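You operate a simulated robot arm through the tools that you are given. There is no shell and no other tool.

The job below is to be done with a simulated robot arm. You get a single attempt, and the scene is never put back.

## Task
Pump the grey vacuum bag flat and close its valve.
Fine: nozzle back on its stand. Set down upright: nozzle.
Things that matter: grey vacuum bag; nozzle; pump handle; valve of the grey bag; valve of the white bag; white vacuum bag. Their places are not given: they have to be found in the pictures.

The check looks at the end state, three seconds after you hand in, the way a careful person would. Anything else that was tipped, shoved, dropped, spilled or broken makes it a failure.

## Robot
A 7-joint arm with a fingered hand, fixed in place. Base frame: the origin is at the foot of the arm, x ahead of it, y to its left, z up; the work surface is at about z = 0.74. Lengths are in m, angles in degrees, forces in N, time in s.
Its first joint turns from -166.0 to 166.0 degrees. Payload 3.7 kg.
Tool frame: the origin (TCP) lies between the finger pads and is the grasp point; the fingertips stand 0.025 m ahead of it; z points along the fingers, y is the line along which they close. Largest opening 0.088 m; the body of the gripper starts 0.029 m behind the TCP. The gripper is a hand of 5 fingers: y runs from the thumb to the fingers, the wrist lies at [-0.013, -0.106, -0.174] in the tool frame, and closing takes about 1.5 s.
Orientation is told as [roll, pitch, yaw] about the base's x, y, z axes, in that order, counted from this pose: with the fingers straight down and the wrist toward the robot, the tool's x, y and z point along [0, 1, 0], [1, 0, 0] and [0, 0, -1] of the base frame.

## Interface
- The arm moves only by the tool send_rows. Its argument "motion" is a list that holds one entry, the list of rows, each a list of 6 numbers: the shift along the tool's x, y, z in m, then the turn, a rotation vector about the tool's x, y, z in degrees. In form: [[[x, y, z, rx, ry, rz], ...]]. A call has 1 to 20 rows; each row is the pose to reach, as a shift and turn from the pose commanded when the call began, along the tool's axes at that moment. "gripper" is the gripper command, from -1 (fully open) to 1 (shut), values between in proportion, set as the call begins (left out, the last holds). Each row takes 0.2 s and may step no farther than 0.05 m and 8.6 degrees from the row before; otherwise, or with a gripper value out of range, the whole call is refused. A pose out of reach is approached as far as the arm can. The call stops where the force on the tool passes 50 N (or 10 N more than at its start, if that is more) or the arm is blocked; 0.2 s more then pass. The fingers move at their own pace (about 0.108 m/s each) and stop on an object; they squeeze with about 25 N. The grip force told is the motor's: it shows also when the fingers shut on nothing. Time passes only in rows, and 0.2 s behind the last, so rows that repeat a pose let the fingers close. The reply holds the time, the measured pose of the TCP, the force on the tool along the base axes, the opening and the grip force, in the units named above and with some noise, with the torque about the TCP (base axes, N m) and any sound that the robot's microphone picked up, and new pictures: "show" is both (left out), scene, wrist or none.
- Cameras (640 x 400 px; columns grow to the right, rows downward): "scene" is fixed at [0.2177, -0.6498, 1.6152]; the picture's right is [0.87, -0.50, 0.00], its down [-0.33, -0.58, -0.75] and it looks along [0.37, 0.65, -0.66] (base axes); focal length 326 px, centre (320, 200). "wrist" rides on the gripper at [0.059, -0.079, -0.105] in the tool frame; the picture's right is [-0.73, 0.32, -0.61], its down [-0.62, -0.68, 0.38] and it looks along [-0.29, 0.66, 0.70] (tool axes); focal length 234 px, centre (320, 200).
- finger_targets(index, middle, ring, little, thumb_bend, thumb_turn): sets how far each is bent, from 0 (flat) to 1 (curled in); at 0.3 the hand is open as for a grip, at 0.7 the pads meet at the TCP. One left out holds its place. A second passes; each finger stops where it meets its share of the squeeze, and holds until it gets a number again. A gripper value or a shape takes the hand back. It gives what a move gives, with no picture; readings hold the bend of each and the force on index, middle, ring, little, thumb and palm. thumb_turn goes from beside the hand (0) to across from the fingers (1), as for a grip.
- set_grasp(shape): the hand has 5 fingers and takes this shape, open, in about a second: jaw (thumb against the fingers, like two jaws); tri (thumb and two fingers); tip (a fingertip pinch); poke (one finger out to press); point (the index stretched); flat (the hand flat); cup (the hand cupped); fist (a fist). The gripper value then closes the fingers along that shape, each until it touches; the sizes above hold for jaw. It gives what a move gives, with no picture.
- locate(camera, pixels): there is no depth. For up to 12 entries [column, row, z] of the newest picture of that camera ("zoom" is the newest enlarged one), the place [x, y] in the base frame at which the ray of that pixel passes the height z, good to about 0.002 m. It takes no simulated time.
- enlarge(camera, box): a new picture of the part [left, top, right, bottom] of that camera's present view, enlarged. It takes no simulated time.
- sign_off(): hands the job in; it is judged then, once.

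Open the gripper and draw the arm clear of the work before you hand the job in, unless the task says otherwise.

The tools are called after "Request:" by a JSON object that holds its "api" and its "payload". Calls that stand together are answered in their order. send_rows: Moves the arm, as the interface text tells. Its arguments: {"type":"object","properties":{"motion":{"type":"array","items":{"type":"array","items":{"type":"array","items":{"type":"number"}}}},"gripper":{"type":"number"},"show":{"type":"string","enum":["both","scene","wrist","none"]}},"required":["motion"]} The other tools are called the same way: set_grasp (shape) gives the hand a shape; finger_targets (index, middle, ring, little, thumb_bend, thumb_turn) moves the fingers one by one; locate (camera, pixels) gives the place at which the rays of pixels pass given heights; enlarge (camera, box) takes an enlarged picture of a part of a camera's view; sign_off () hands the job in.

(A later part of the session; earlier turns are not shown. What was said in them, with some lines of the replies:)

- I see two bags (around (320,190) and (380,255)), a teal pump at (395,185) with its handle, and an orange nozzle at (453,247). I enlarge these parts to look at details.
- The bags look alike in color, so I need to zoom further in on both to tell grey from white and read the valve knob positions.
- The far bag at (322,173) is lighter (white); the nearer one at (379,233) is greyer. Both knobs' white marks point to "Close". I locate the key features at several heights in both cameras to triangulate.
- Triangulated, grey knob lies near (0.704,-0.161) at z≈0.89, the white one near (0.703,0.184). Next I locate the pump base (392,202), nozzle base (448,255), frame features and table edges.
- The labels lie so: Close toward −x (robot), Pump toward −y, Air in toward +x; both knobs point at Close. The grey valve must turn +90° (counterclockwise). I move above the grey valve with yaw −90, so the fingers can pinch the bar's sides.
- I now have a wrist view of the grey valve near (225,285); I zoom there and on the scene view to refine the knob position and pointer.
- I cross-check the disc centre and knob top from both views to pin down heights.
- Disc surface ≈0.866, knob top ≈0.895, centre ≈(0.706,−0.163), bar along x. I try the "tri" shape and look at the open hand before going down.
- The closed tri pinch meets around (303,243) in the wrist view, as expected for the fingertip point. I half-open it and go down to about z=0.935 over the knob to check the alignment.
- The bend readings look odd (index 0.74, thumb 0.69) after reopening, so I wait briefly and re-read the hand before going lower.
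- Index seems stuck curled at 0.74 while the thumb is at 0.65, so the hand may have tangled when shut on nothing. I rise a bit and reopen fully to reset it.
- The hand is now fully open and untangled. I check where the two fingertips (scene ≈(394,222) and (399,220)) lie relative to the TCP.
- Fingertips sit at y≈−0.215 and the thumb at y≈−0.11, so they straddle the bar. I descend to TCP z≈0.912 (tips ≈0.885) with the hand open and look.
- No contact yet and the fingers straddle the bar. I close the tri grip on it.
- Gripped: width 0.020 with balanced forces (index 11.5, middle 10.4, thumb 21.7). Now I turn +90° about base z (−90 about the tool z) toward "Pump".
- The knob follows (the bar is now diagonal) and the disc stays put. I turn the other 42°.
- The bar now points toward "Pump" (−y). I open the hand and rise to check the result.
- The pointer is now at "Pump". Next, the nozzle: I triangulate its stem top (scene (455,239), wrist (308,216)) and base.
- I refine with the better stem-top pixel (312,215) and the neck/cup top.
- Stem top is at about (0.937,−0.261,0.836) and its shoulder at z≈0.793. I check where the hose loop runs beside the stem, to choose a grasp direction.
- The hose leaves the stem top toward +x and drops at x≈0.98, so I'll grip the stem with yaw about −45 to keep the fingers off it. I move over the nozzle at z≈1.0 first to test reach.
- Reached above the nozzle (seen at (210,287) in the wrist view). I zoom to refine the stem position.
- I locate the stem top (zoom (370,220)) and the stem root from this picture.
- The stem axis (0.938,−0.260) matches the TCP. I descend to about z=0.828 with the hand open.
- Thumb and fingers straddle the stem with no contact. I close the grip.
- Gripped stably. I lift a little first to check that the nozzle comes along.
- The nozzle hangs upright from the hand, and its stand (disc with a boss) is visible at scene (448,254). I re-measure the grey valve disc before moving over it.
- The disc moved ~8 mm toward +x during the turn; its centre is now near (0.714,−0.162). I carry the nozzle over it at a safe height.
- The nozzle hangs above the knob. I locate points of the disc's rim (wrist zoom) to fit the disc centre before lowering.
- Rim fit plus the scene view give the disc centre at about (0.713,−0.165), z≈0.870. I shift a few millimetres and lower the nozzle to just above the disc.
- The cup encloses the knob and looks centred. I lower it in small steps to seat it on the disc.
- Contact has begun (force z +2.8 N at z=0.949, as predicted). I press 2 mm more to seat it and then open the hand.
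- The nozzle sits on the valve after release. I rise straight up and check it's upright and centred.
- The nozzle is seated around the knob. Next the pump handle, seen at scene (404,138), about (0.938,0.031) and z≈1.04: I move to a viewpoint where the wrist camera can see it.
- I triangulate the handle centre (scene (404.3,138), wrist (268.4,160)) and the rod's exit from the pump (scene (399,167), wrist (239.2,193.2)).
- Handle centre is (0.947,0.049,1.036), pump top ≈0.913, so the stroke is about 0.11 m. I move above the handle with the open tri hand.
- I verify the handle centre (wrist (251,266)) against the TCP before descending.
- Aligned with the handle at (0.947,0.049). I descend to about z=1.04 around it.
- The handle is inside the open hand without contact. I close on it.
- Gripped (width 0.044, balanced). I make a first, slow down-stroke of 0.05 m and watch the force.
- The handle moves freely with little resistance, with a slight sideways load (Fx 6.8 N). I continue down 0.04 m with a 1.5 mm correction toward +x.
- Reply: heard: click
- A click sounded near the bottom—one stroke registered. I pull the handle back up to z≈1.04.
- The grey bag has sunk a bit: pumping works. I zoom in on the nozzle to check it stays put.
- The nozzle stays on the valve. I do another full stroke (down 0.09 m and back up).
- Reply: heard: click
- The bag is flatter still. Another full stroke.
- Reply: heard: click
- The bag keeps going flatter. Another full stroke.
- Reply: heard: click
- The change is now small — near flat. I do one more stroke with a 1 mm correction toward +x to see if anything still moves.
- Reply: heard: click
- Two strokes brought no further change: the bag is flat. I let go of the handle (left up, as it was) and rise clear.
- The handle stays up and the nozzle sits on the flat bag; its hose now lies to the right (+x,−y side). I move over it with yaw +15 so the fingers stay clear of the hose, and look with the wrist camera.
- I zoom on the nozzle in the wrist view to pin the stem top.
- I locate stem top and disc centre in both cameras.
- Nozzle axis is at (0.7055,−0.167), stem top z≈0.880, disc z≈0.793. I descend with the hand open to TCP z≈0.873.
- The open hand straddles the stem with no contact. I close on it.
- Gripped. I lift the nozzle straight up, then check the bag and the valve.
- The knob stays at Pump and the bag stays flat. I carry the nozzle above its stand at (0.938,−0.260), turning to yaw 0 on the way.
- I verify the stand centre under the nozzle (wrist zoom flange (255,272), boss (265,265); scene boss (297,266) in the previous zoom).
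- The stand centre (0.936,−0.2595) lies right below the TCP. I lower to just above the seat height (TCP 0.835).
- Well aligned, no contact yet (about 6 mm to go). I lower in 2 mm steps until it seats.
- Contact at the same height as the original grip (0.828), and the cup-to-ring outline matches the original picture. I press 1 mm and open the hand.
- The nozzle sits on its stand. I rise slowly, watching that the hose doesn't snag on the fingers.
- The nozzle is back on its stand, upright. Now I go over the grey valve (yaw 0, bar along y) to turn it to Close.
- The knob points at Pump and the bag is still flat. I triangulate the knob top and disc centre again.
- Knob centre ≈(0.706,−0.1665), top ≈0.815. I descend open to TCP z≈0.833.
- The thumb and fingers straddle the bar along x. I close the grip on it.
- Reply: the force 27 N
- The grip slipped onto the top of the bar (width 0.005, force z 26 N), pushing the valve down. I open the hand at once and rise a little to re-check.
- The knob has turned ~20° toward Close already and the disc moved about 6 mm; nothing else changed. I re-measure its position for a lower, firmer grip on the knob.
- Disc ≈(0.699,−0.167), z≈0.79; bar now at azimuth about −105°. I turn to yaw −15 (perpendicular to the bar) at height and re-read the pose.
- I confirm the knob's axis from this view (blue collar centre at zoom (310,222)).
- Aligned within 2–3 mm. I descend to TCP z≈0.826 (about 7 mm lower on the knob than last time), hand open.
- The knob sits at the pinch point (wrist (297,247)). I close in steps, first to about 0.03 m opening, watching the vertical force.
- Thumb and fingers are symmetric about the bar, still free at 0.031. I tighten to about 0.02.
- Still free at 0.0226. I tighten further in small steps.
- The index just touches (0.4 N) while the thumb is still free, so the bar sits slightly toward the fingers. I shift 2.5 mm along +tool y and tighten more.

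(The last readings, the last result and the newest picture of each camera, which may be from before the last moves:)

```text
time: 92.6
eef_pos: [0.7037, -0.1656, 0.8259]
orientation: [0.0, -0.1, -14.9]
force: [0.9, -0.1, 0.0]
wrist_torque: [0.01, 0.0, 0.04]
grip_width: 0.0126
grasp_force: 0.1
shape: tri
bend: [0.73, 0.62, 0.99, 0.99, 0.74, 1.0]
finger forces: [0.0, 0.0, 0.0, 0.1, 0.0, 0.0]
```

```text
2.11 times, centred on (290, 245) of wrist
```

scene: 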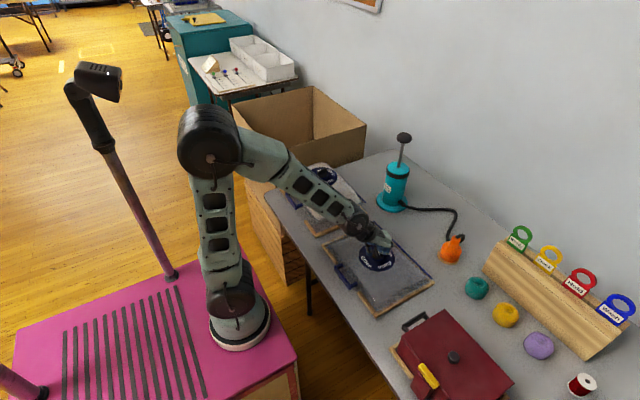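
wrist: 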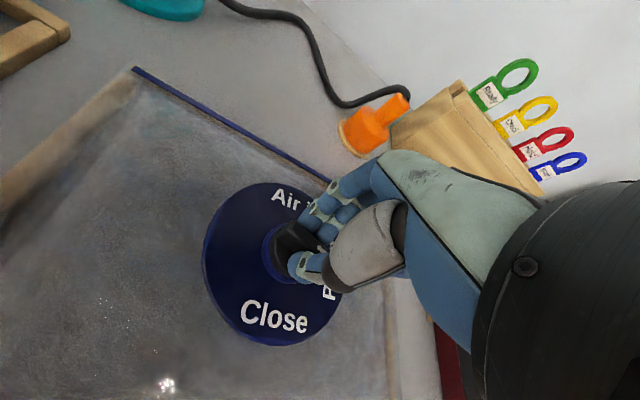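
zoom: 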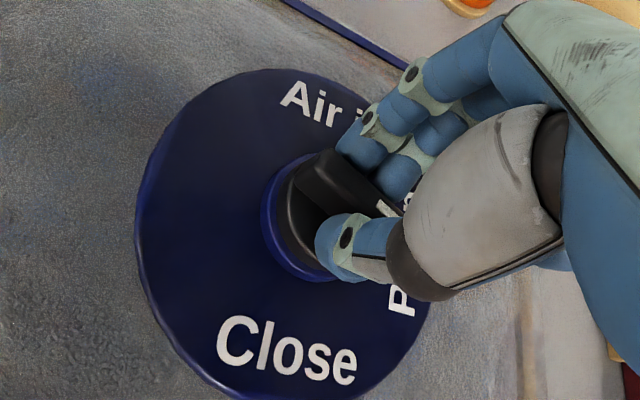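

Almost pinched with no load. I tighten to 0.82 and watch.

Request:
{"api": "send_rows", "payload": {"motion": [[[0, 0, 0, 0, 0, 0], [0, 0, 0, 0, 0, 0], [0, 0, 0, 0, 0, 0]]], "gripper": 0.84, "show": "wrist"}}

Request:
{"api": "enlarge", "payload": {"camera": "wrist", "box": [200, 150, 380, 340]}}

Request:
{"api": "enlarge", "payload": {"camera": "scene", "box": [345, 215, 415, 285]}}

```text
time: 93.4
eef_pos: [0.7037, -0.1668, 0.8251]
orientation: [-0.1, 0.1, -15.0]
force: [-0.5, 0.1, 0.1]
wrist_torque: [-0.01, 0.01, 0.03]
grip_width: 0.0075
grasp_force: 0.1
shape: tri
bend: [0.72, 0.65, 0.99, 0.99, 0.72, 1.0]
finger forces: [0.7, 0.2, 0.0, 0.0, 1.0, 0.1]
```

wrist: 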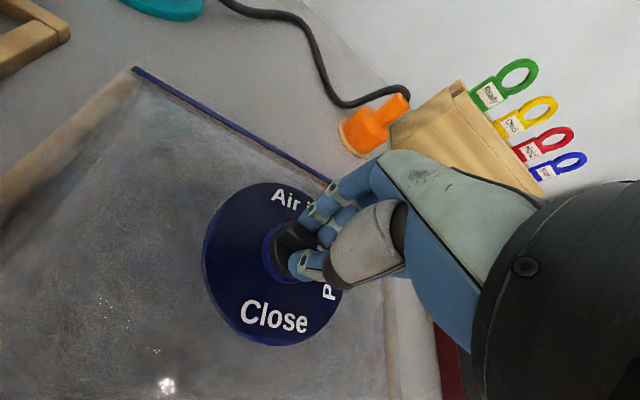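

```text
2.11 times, centred on (290, 245) of wrist
```

zoom: 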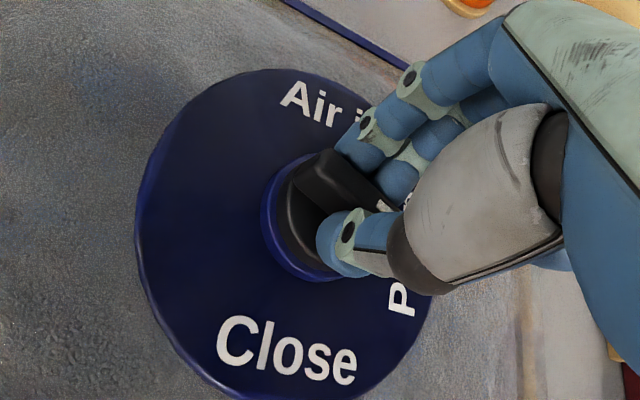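

```text
5.71 times, centred on (380, 250) of scene
```

zoom: 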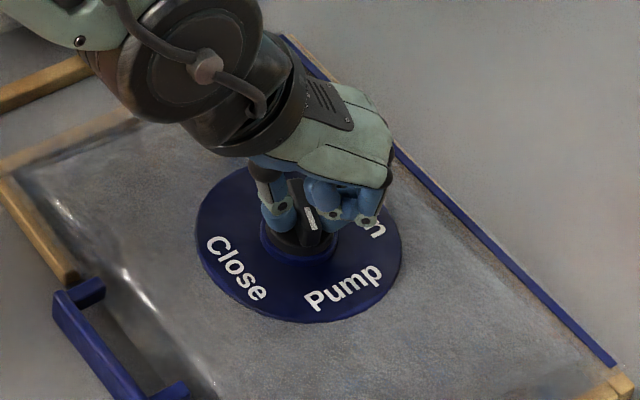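

All three touch lightly on the bar (0.7/0.2/1.0 N) with no vertical force. I squeeze moderately.

Request:
{"api": "send_rows", "payload": {"motion": [[[0, 0, 0, 0, 0, 0], [0, 0, 0, 0, 0, 0]]], "gripper": 0.92, "show": "wrist"}}

```text
time: 94.0
eef_pos: [0.7048, -0.166, 0.8259]
orientation: [0.0, 0.1, -15.0]
force: [-0.9, 0.9, 0.2]
wrist_torque: [-0.01, 0.01, 0.02]
grip_width: 0.0056
grasp_force: 25.5
shape: tri
bend: [0.72, 0.67, 1.0, 1.0, 0.73, 1.0]
finger forces: [11.3, 10.8, 0.1, 0.0, 22.4, 0.1]
```

wrist: 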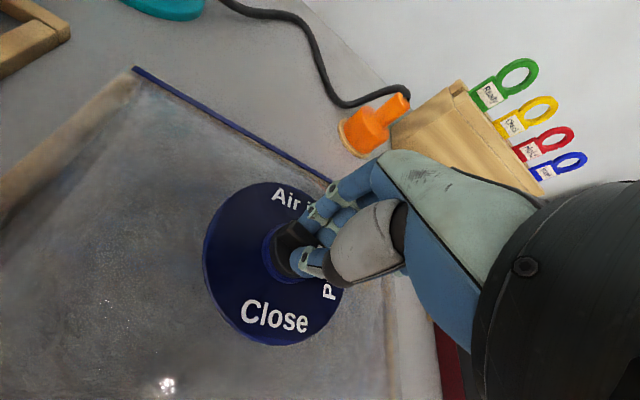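

A good grip: balanced 11/11/22 N and no vertical force. I turn −40° (clockwise from above) toward Close first.

Request:
{"api": "send_rows", "payload": {"motion": [[[0, 0, 0, 0, 0, 5], [0, 0, 0, 0, 0, 10], [0, 0, 0, 0, 0, 15], [0, 0, 0, 0, 0, 20], [0, 0, 0, 0, 0, 25], [0, 0, 0, 0, 0, 30], [0, 0, 0, 0, 0, 35], [0, 0, 0, 0, 0, 40]]]}}

Request:
{"api": "enlarge", "payload": {"camera": "scene", "box": [345, 215, 415, 285]}}

Request:
{"api": "enlarge", "payload": {"camera": "wrist", "box": [200, 150, 380, 340]}}

```text
time: 95.8
eef_pos: [0.7043, -0.1669, 0.8261]
orientation: [0.1, -0.1, -55.1]
force: [0.6, 0.3, -0.2]
wrist_torque: [-0.04, 0.0, 0.01]
grip_width: 0.0058
grasp_force: 25.1
shape: tri
bend: [0.72, 0.67, 1.0, 1.0, 0.73, 1.0]
finger forces: [11.1, 11.4, 0.1, 0.1, 22.7, 0.1]
```

scene: 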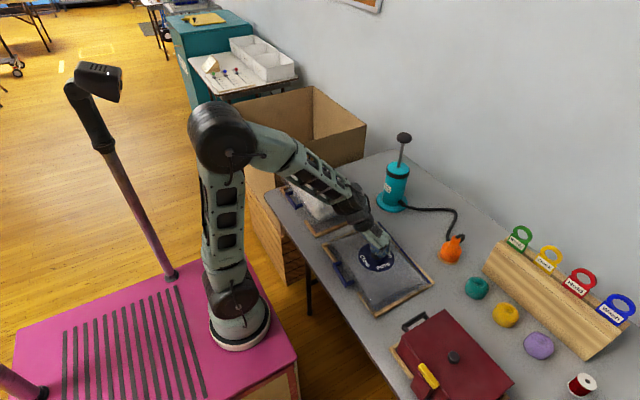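
wrist: 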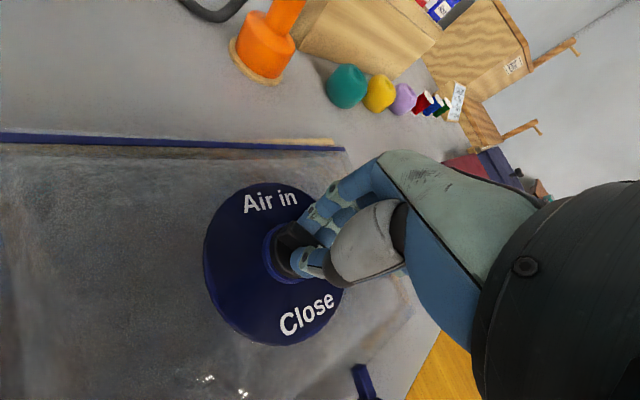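

```text
5.71 times, centred on (380, 250) of scene
```

zoom: 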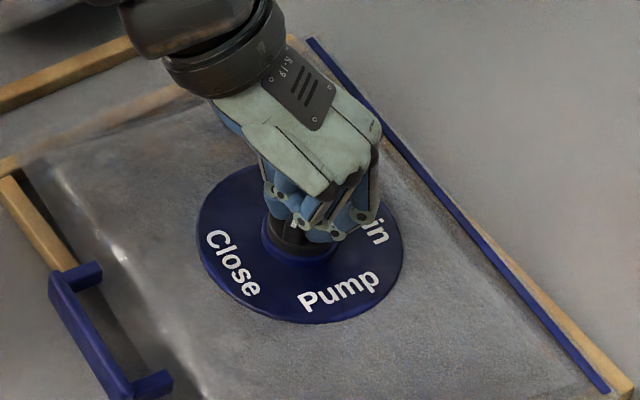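

```text
2.11 times, centred on (290, 245) of wrist
```

zoom: 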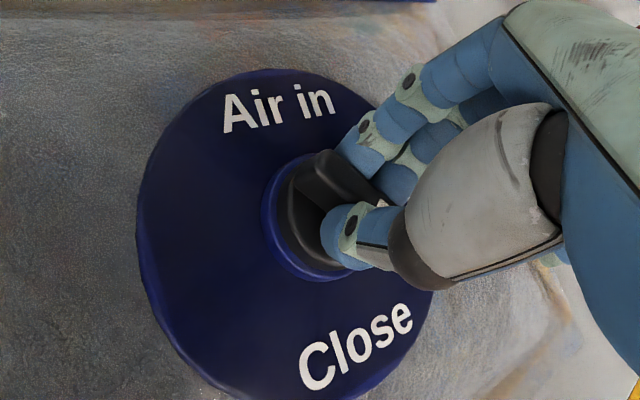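

The knob turns, though the bag rotates a few degrees with it. I continue the remaining ~37°.

Request:
{"api": "send_rows", "payload": {"motion": [[[0, 0, 0, 0, 0, 5], [0, 0, 0, 0, 0, 10], [0, 0, 0, 0, 0, 15], [0, 0, 0, 0, 0, 20], [0, 0, 0, 0, 0, 25], [0, 0, 0, 0, 0, 30], [0, 0, 0, 0, 0, 35], [0, 0, 0, 0, 0, 35]]]}}

Request:
{"api": "enlarge", "payload": {"camera": "scene", "box": [345, 215, 415, 285]}}

Request:
{"api": "enlarge", "payload": {"camera": "wrist", "box": [200, 150, 380, 340]}}

```text
time: 97.6
eef_pos: [0.7044, -0.1675, 0.8261]
orientation: [0.0, 0.0, -90.2]
force: [0.6, 0.3, -0.3]
wrist_torque: [-0.03, 0.0, 0.01]
grip_width: 0.0055
grasp_force: 25.4
shape: tri
bend: [0.72, 0.67, 1.0, 1.0, 0.73, 1.0]
finger forces: [11.4, 11.4, 0.0, 0.0, 22.8, 0.0]
```

scene: 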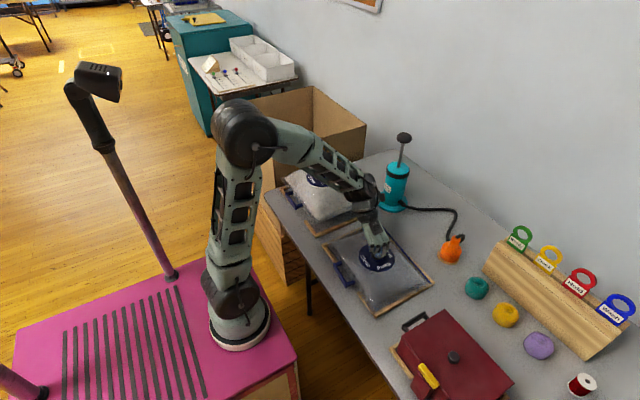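
wrist: 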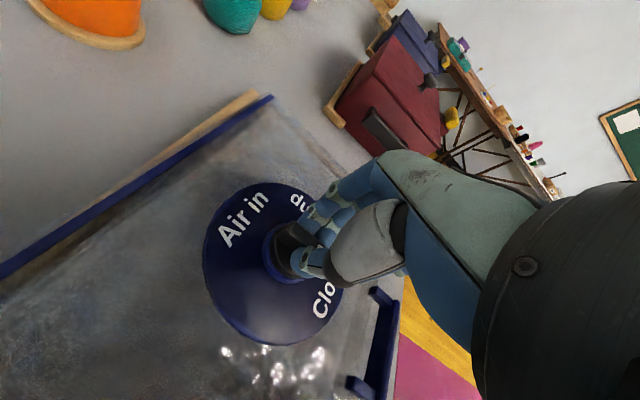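

```text
5.71 times, centred on (380, 250) of scene
```

zoom: 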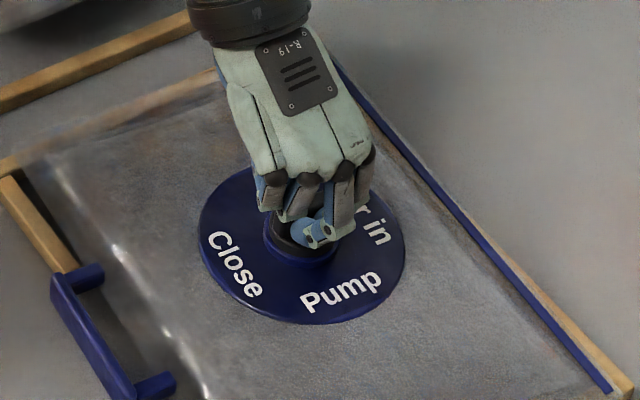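

```text
2.11 times, centred on (290, 245) of wrist
```

zoom: 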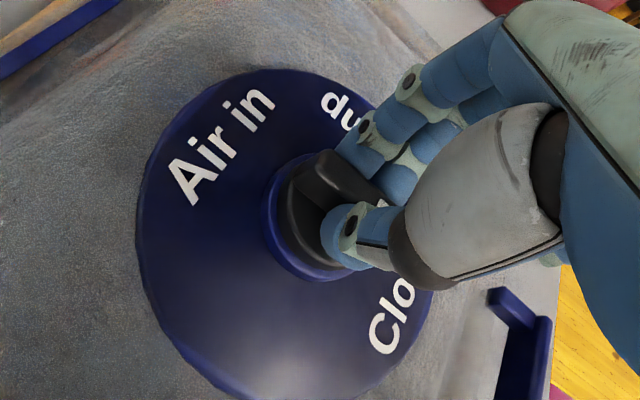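

The bar should now be at Close (yaw −90). I open the hand and rise to verify.

Request:
{"api": "send_rows", "payload": {"motion": [[[0, 0, 0, 0, 0, 0], [0, 0, 0, 0, 0, 0], [0, 0, 0, 0, 0, 0], [0, 0, 0, 0, 0, 0], [0, 0, -0.02, 0, 0, 0], [0, 0, -0.05, 0, 0, 0], [0, 0, -0.09, 0, 0, 0], [0, 0, -0.13, 0, 0, 0], [0, 0, -0.17, 0, 0, 0], [0, 0, -0.2, 0, 0, 0], [0, 0, -0.2, 0, 0, 0]]], "gripper": -1}}

Request:
{"api": "enlarge", "payload": {"camera": "scene", "box": [350, 225, 410, 285]}}

Request:
{"api": "enlarge", "payload": {"camera": "wrist", "box": [160, 210, 300, 350]}}

Request:
{"api": "enlarge", "payload": {"camera": "scene", "box": [300, 190, 460, 330]}}

```text
time: 100.0
eef_pos: [0.705, -0.1667, 1.0265]
orientation: [0.0, -0.1, -90.0]
force: [-0.4, 0.2, -0.1]
wrist_torque: [0.02, 0.02, 0.01]
grip_width: 0.0874
grasp_force: 0.0
shape: tri
bend: [0.3, 0.3, 0.99, 0.99, 0.3, 0.98]
finger forces: [0.0, 0.0, 0.1, 0.1, 0.1, 0.0]
```

scene: 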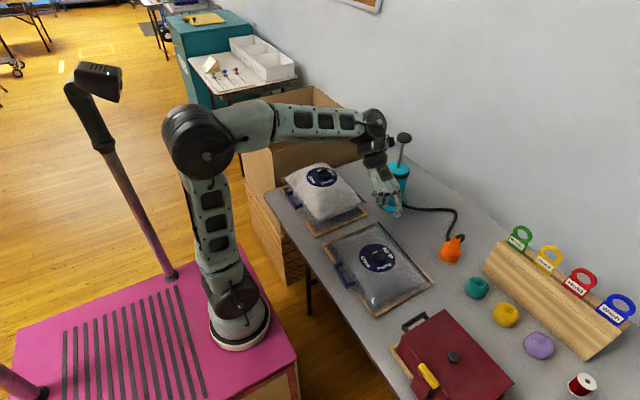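
wrist: 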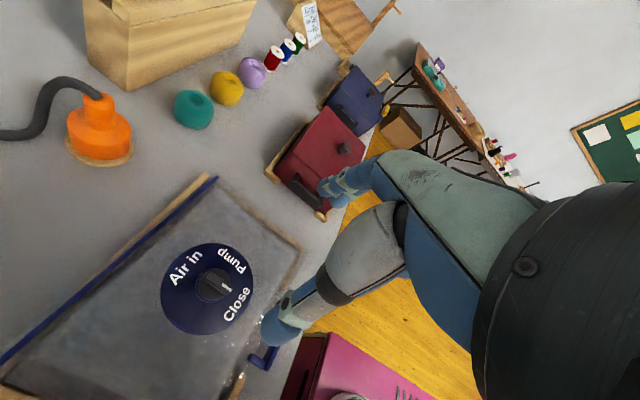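

```text
6.67 times, centred on (380, 255) of scene
```

zoom: 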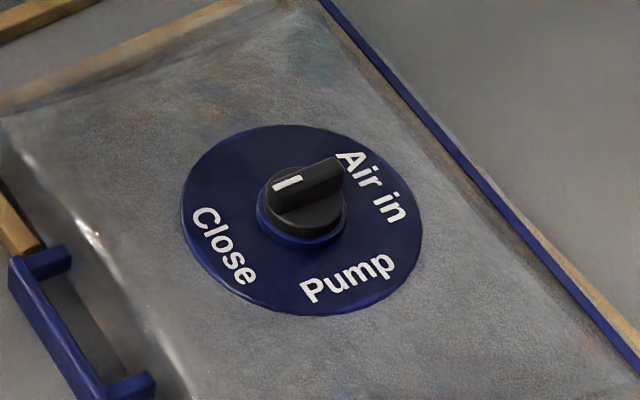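

```text
2.86 times, centred on (230, 280) of wrist
```

zoom: 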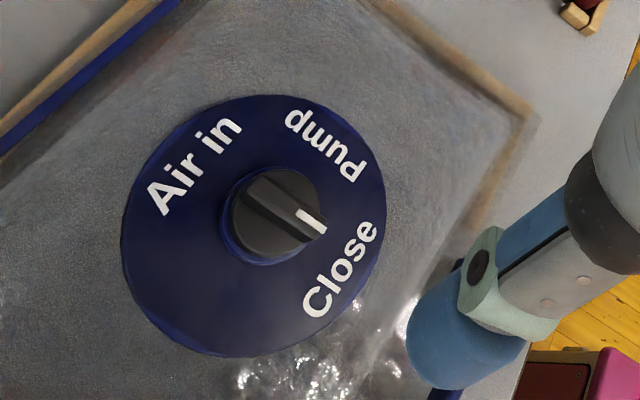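

```text
2.86 times, centred on (380, 260) of scene
```

zoom: 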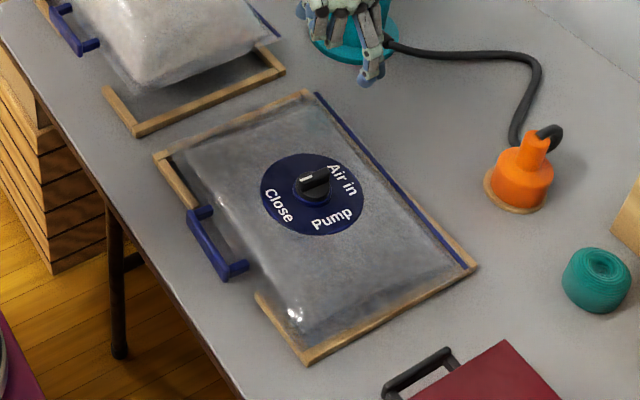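

The white mark points at Close again, matching the original pose, and the bag lies flat. I open hand fully and draw the arm back toward its starting pose.

Request:
{"api": "send_rows", "payload": {"motion": [[[0, 0, -0.04, 0, 0, 0], [0, 0, -0.08, 0, 0, -5], [-0.008, -0.03, -0.1, 0, 0, -12], [-0.017, -0.06, -0.115, 0, 0, -20], [-0.025, -0.092, -0.13, 0, 0, -28], [-0.034, -0.124, -0.14, 0, 0, -36], [-0.042, -0.156, -0.15, 0, 0, -44], [-0.051, -0.188, -0.16, 0, 0, -52], [-0.06, -0.22, -0.17, 0, 0, -60], [-0.068, -0.252, -0.18, 0, 0, -68], [-0.077, -0.284, -0.19, 0, 0, -76], [-0.085, -0.315, -0.205, 0, 0, -84], [-0.0936, -0.344, -0.2185, 0, 0, -90], [-0.0936, -0.344, -0.2185, 0, 0, -90]]], "gripper": -1}}

Request:
{"api": "enlarge", "payload": {"camera": "scene", "box": [260, 140, 460, 320]}}

Request:
{"api": "enlarge", "payload": {"camera": "scene", "box": [360, 120, 500, 280]}}

Request:
{"api": "enlarge", "payload": {"camera": "scene", "box": [425, 220, 485, 275]}}

Request:
{"api": "enlarge", "payload": {"camera": "wrist", "box": [90, 180, 400, 400]}}

```text
time: 103.0
eef_pos: [0.6086, 0.1725, 1.2444]
orientation: [0.0, 0.0, 0.1]
force: [0.3, -0.7, -0.8]
wrist_torque: [-0.02, -0.03, -0.01]
grip_width: 0.0876
grasp_force: 0.1
shape: tri
bend: [0.3, 0.3, 0.99, 0.99, 0.3, 0.98]
finger forces: [0.1, 0.1, 0.0, 0.1, 0.0, 0.0]
```

scene: 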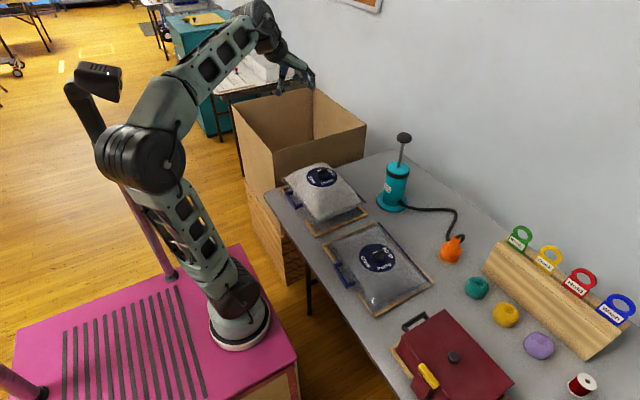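
wrist: 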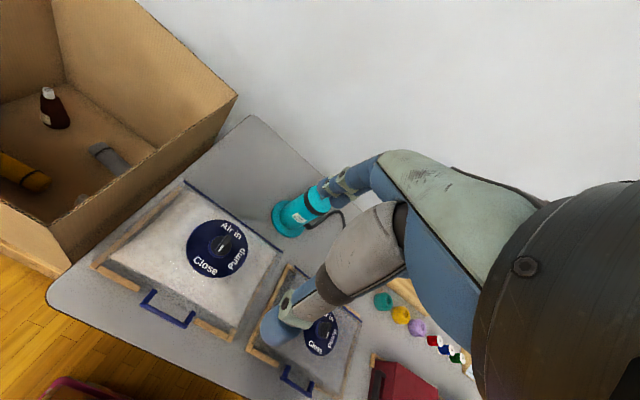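

```text
2.22 times, centred on (360, 230) of scene
```

zoom: 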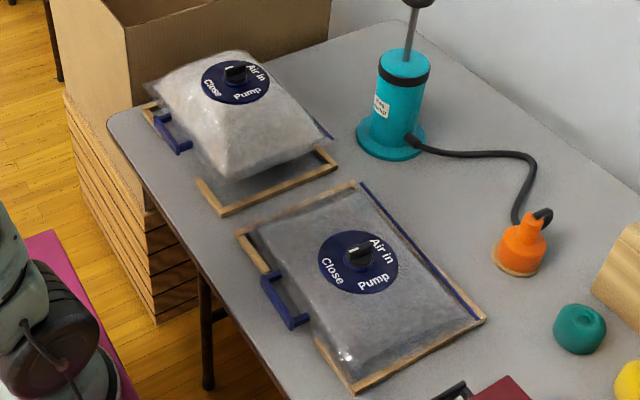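

```text
2.50 times, centred on (430, 200) of scene
```

zoom: 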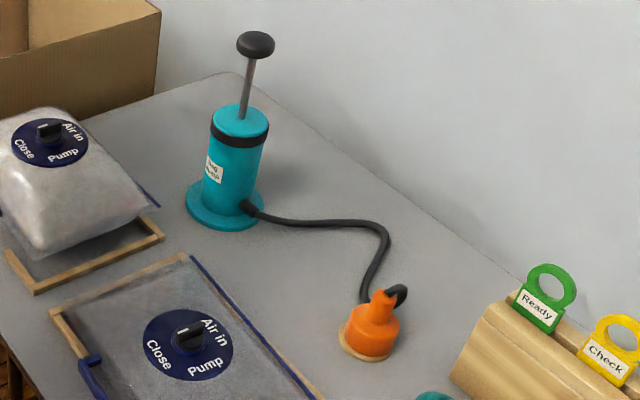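

```text
7.27 times, centred on (455, 248) of scene
```

zoom: 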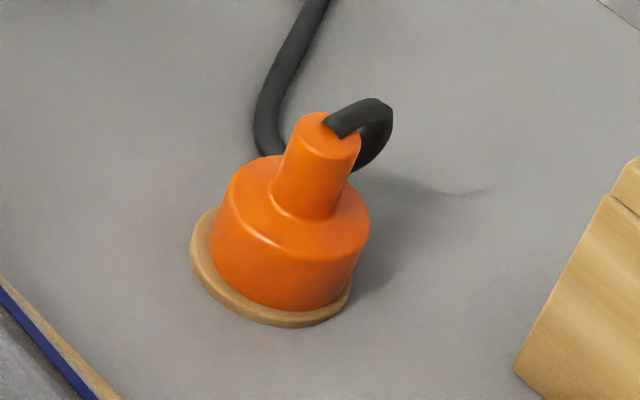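

```text
1.82 times, centred on (245, 290) of wrist
```

zoom: 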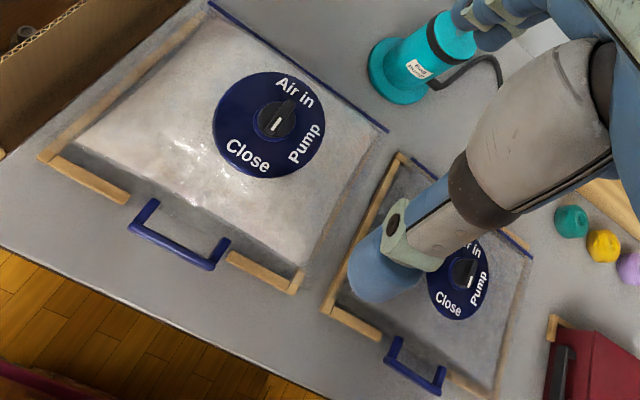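

Final check: the grey bag is flat with its knob at Close, the nozzle stands upright on its stand at (452,248), the pump handle is up, the white bag is untouched, and the arm is clear with the hand open. I hand in the job.

Request:
{"api": "sign_off", "payload": {}}

```text
The job is handed in.
```

The grey bag is pumped flat, its valve is turned back to Close, and the nozzle is standing upright on its stand. I have handed the job in; no verdict came back.

- **Pumping:** I turned the grey valve to Pump, put the nozzle over it and gave five full strokes. The last stroke made no visible difference. The bag did not refill after I lifted the nozzle off.
- **Valve:** My first grip for closing slipped and pressed down on the valve with about 26 N. I let go, took a lower grip and turned it to Close. In the final pictures the pointer is within a few degrees of where it started.
- **Grey bag position:** Turning the valve slid the bag about 1 cm and rotated it roughly 4° against its frame. I left it there.
- **Nozzle:** It is within about 2 mm of its original place on the stand.
- **Everything else:** In the final pictures the pump, white bag, white valve and other objects look unmoved, and the pump handle is up as before. The arm is back near its starting pose with the gripper open.
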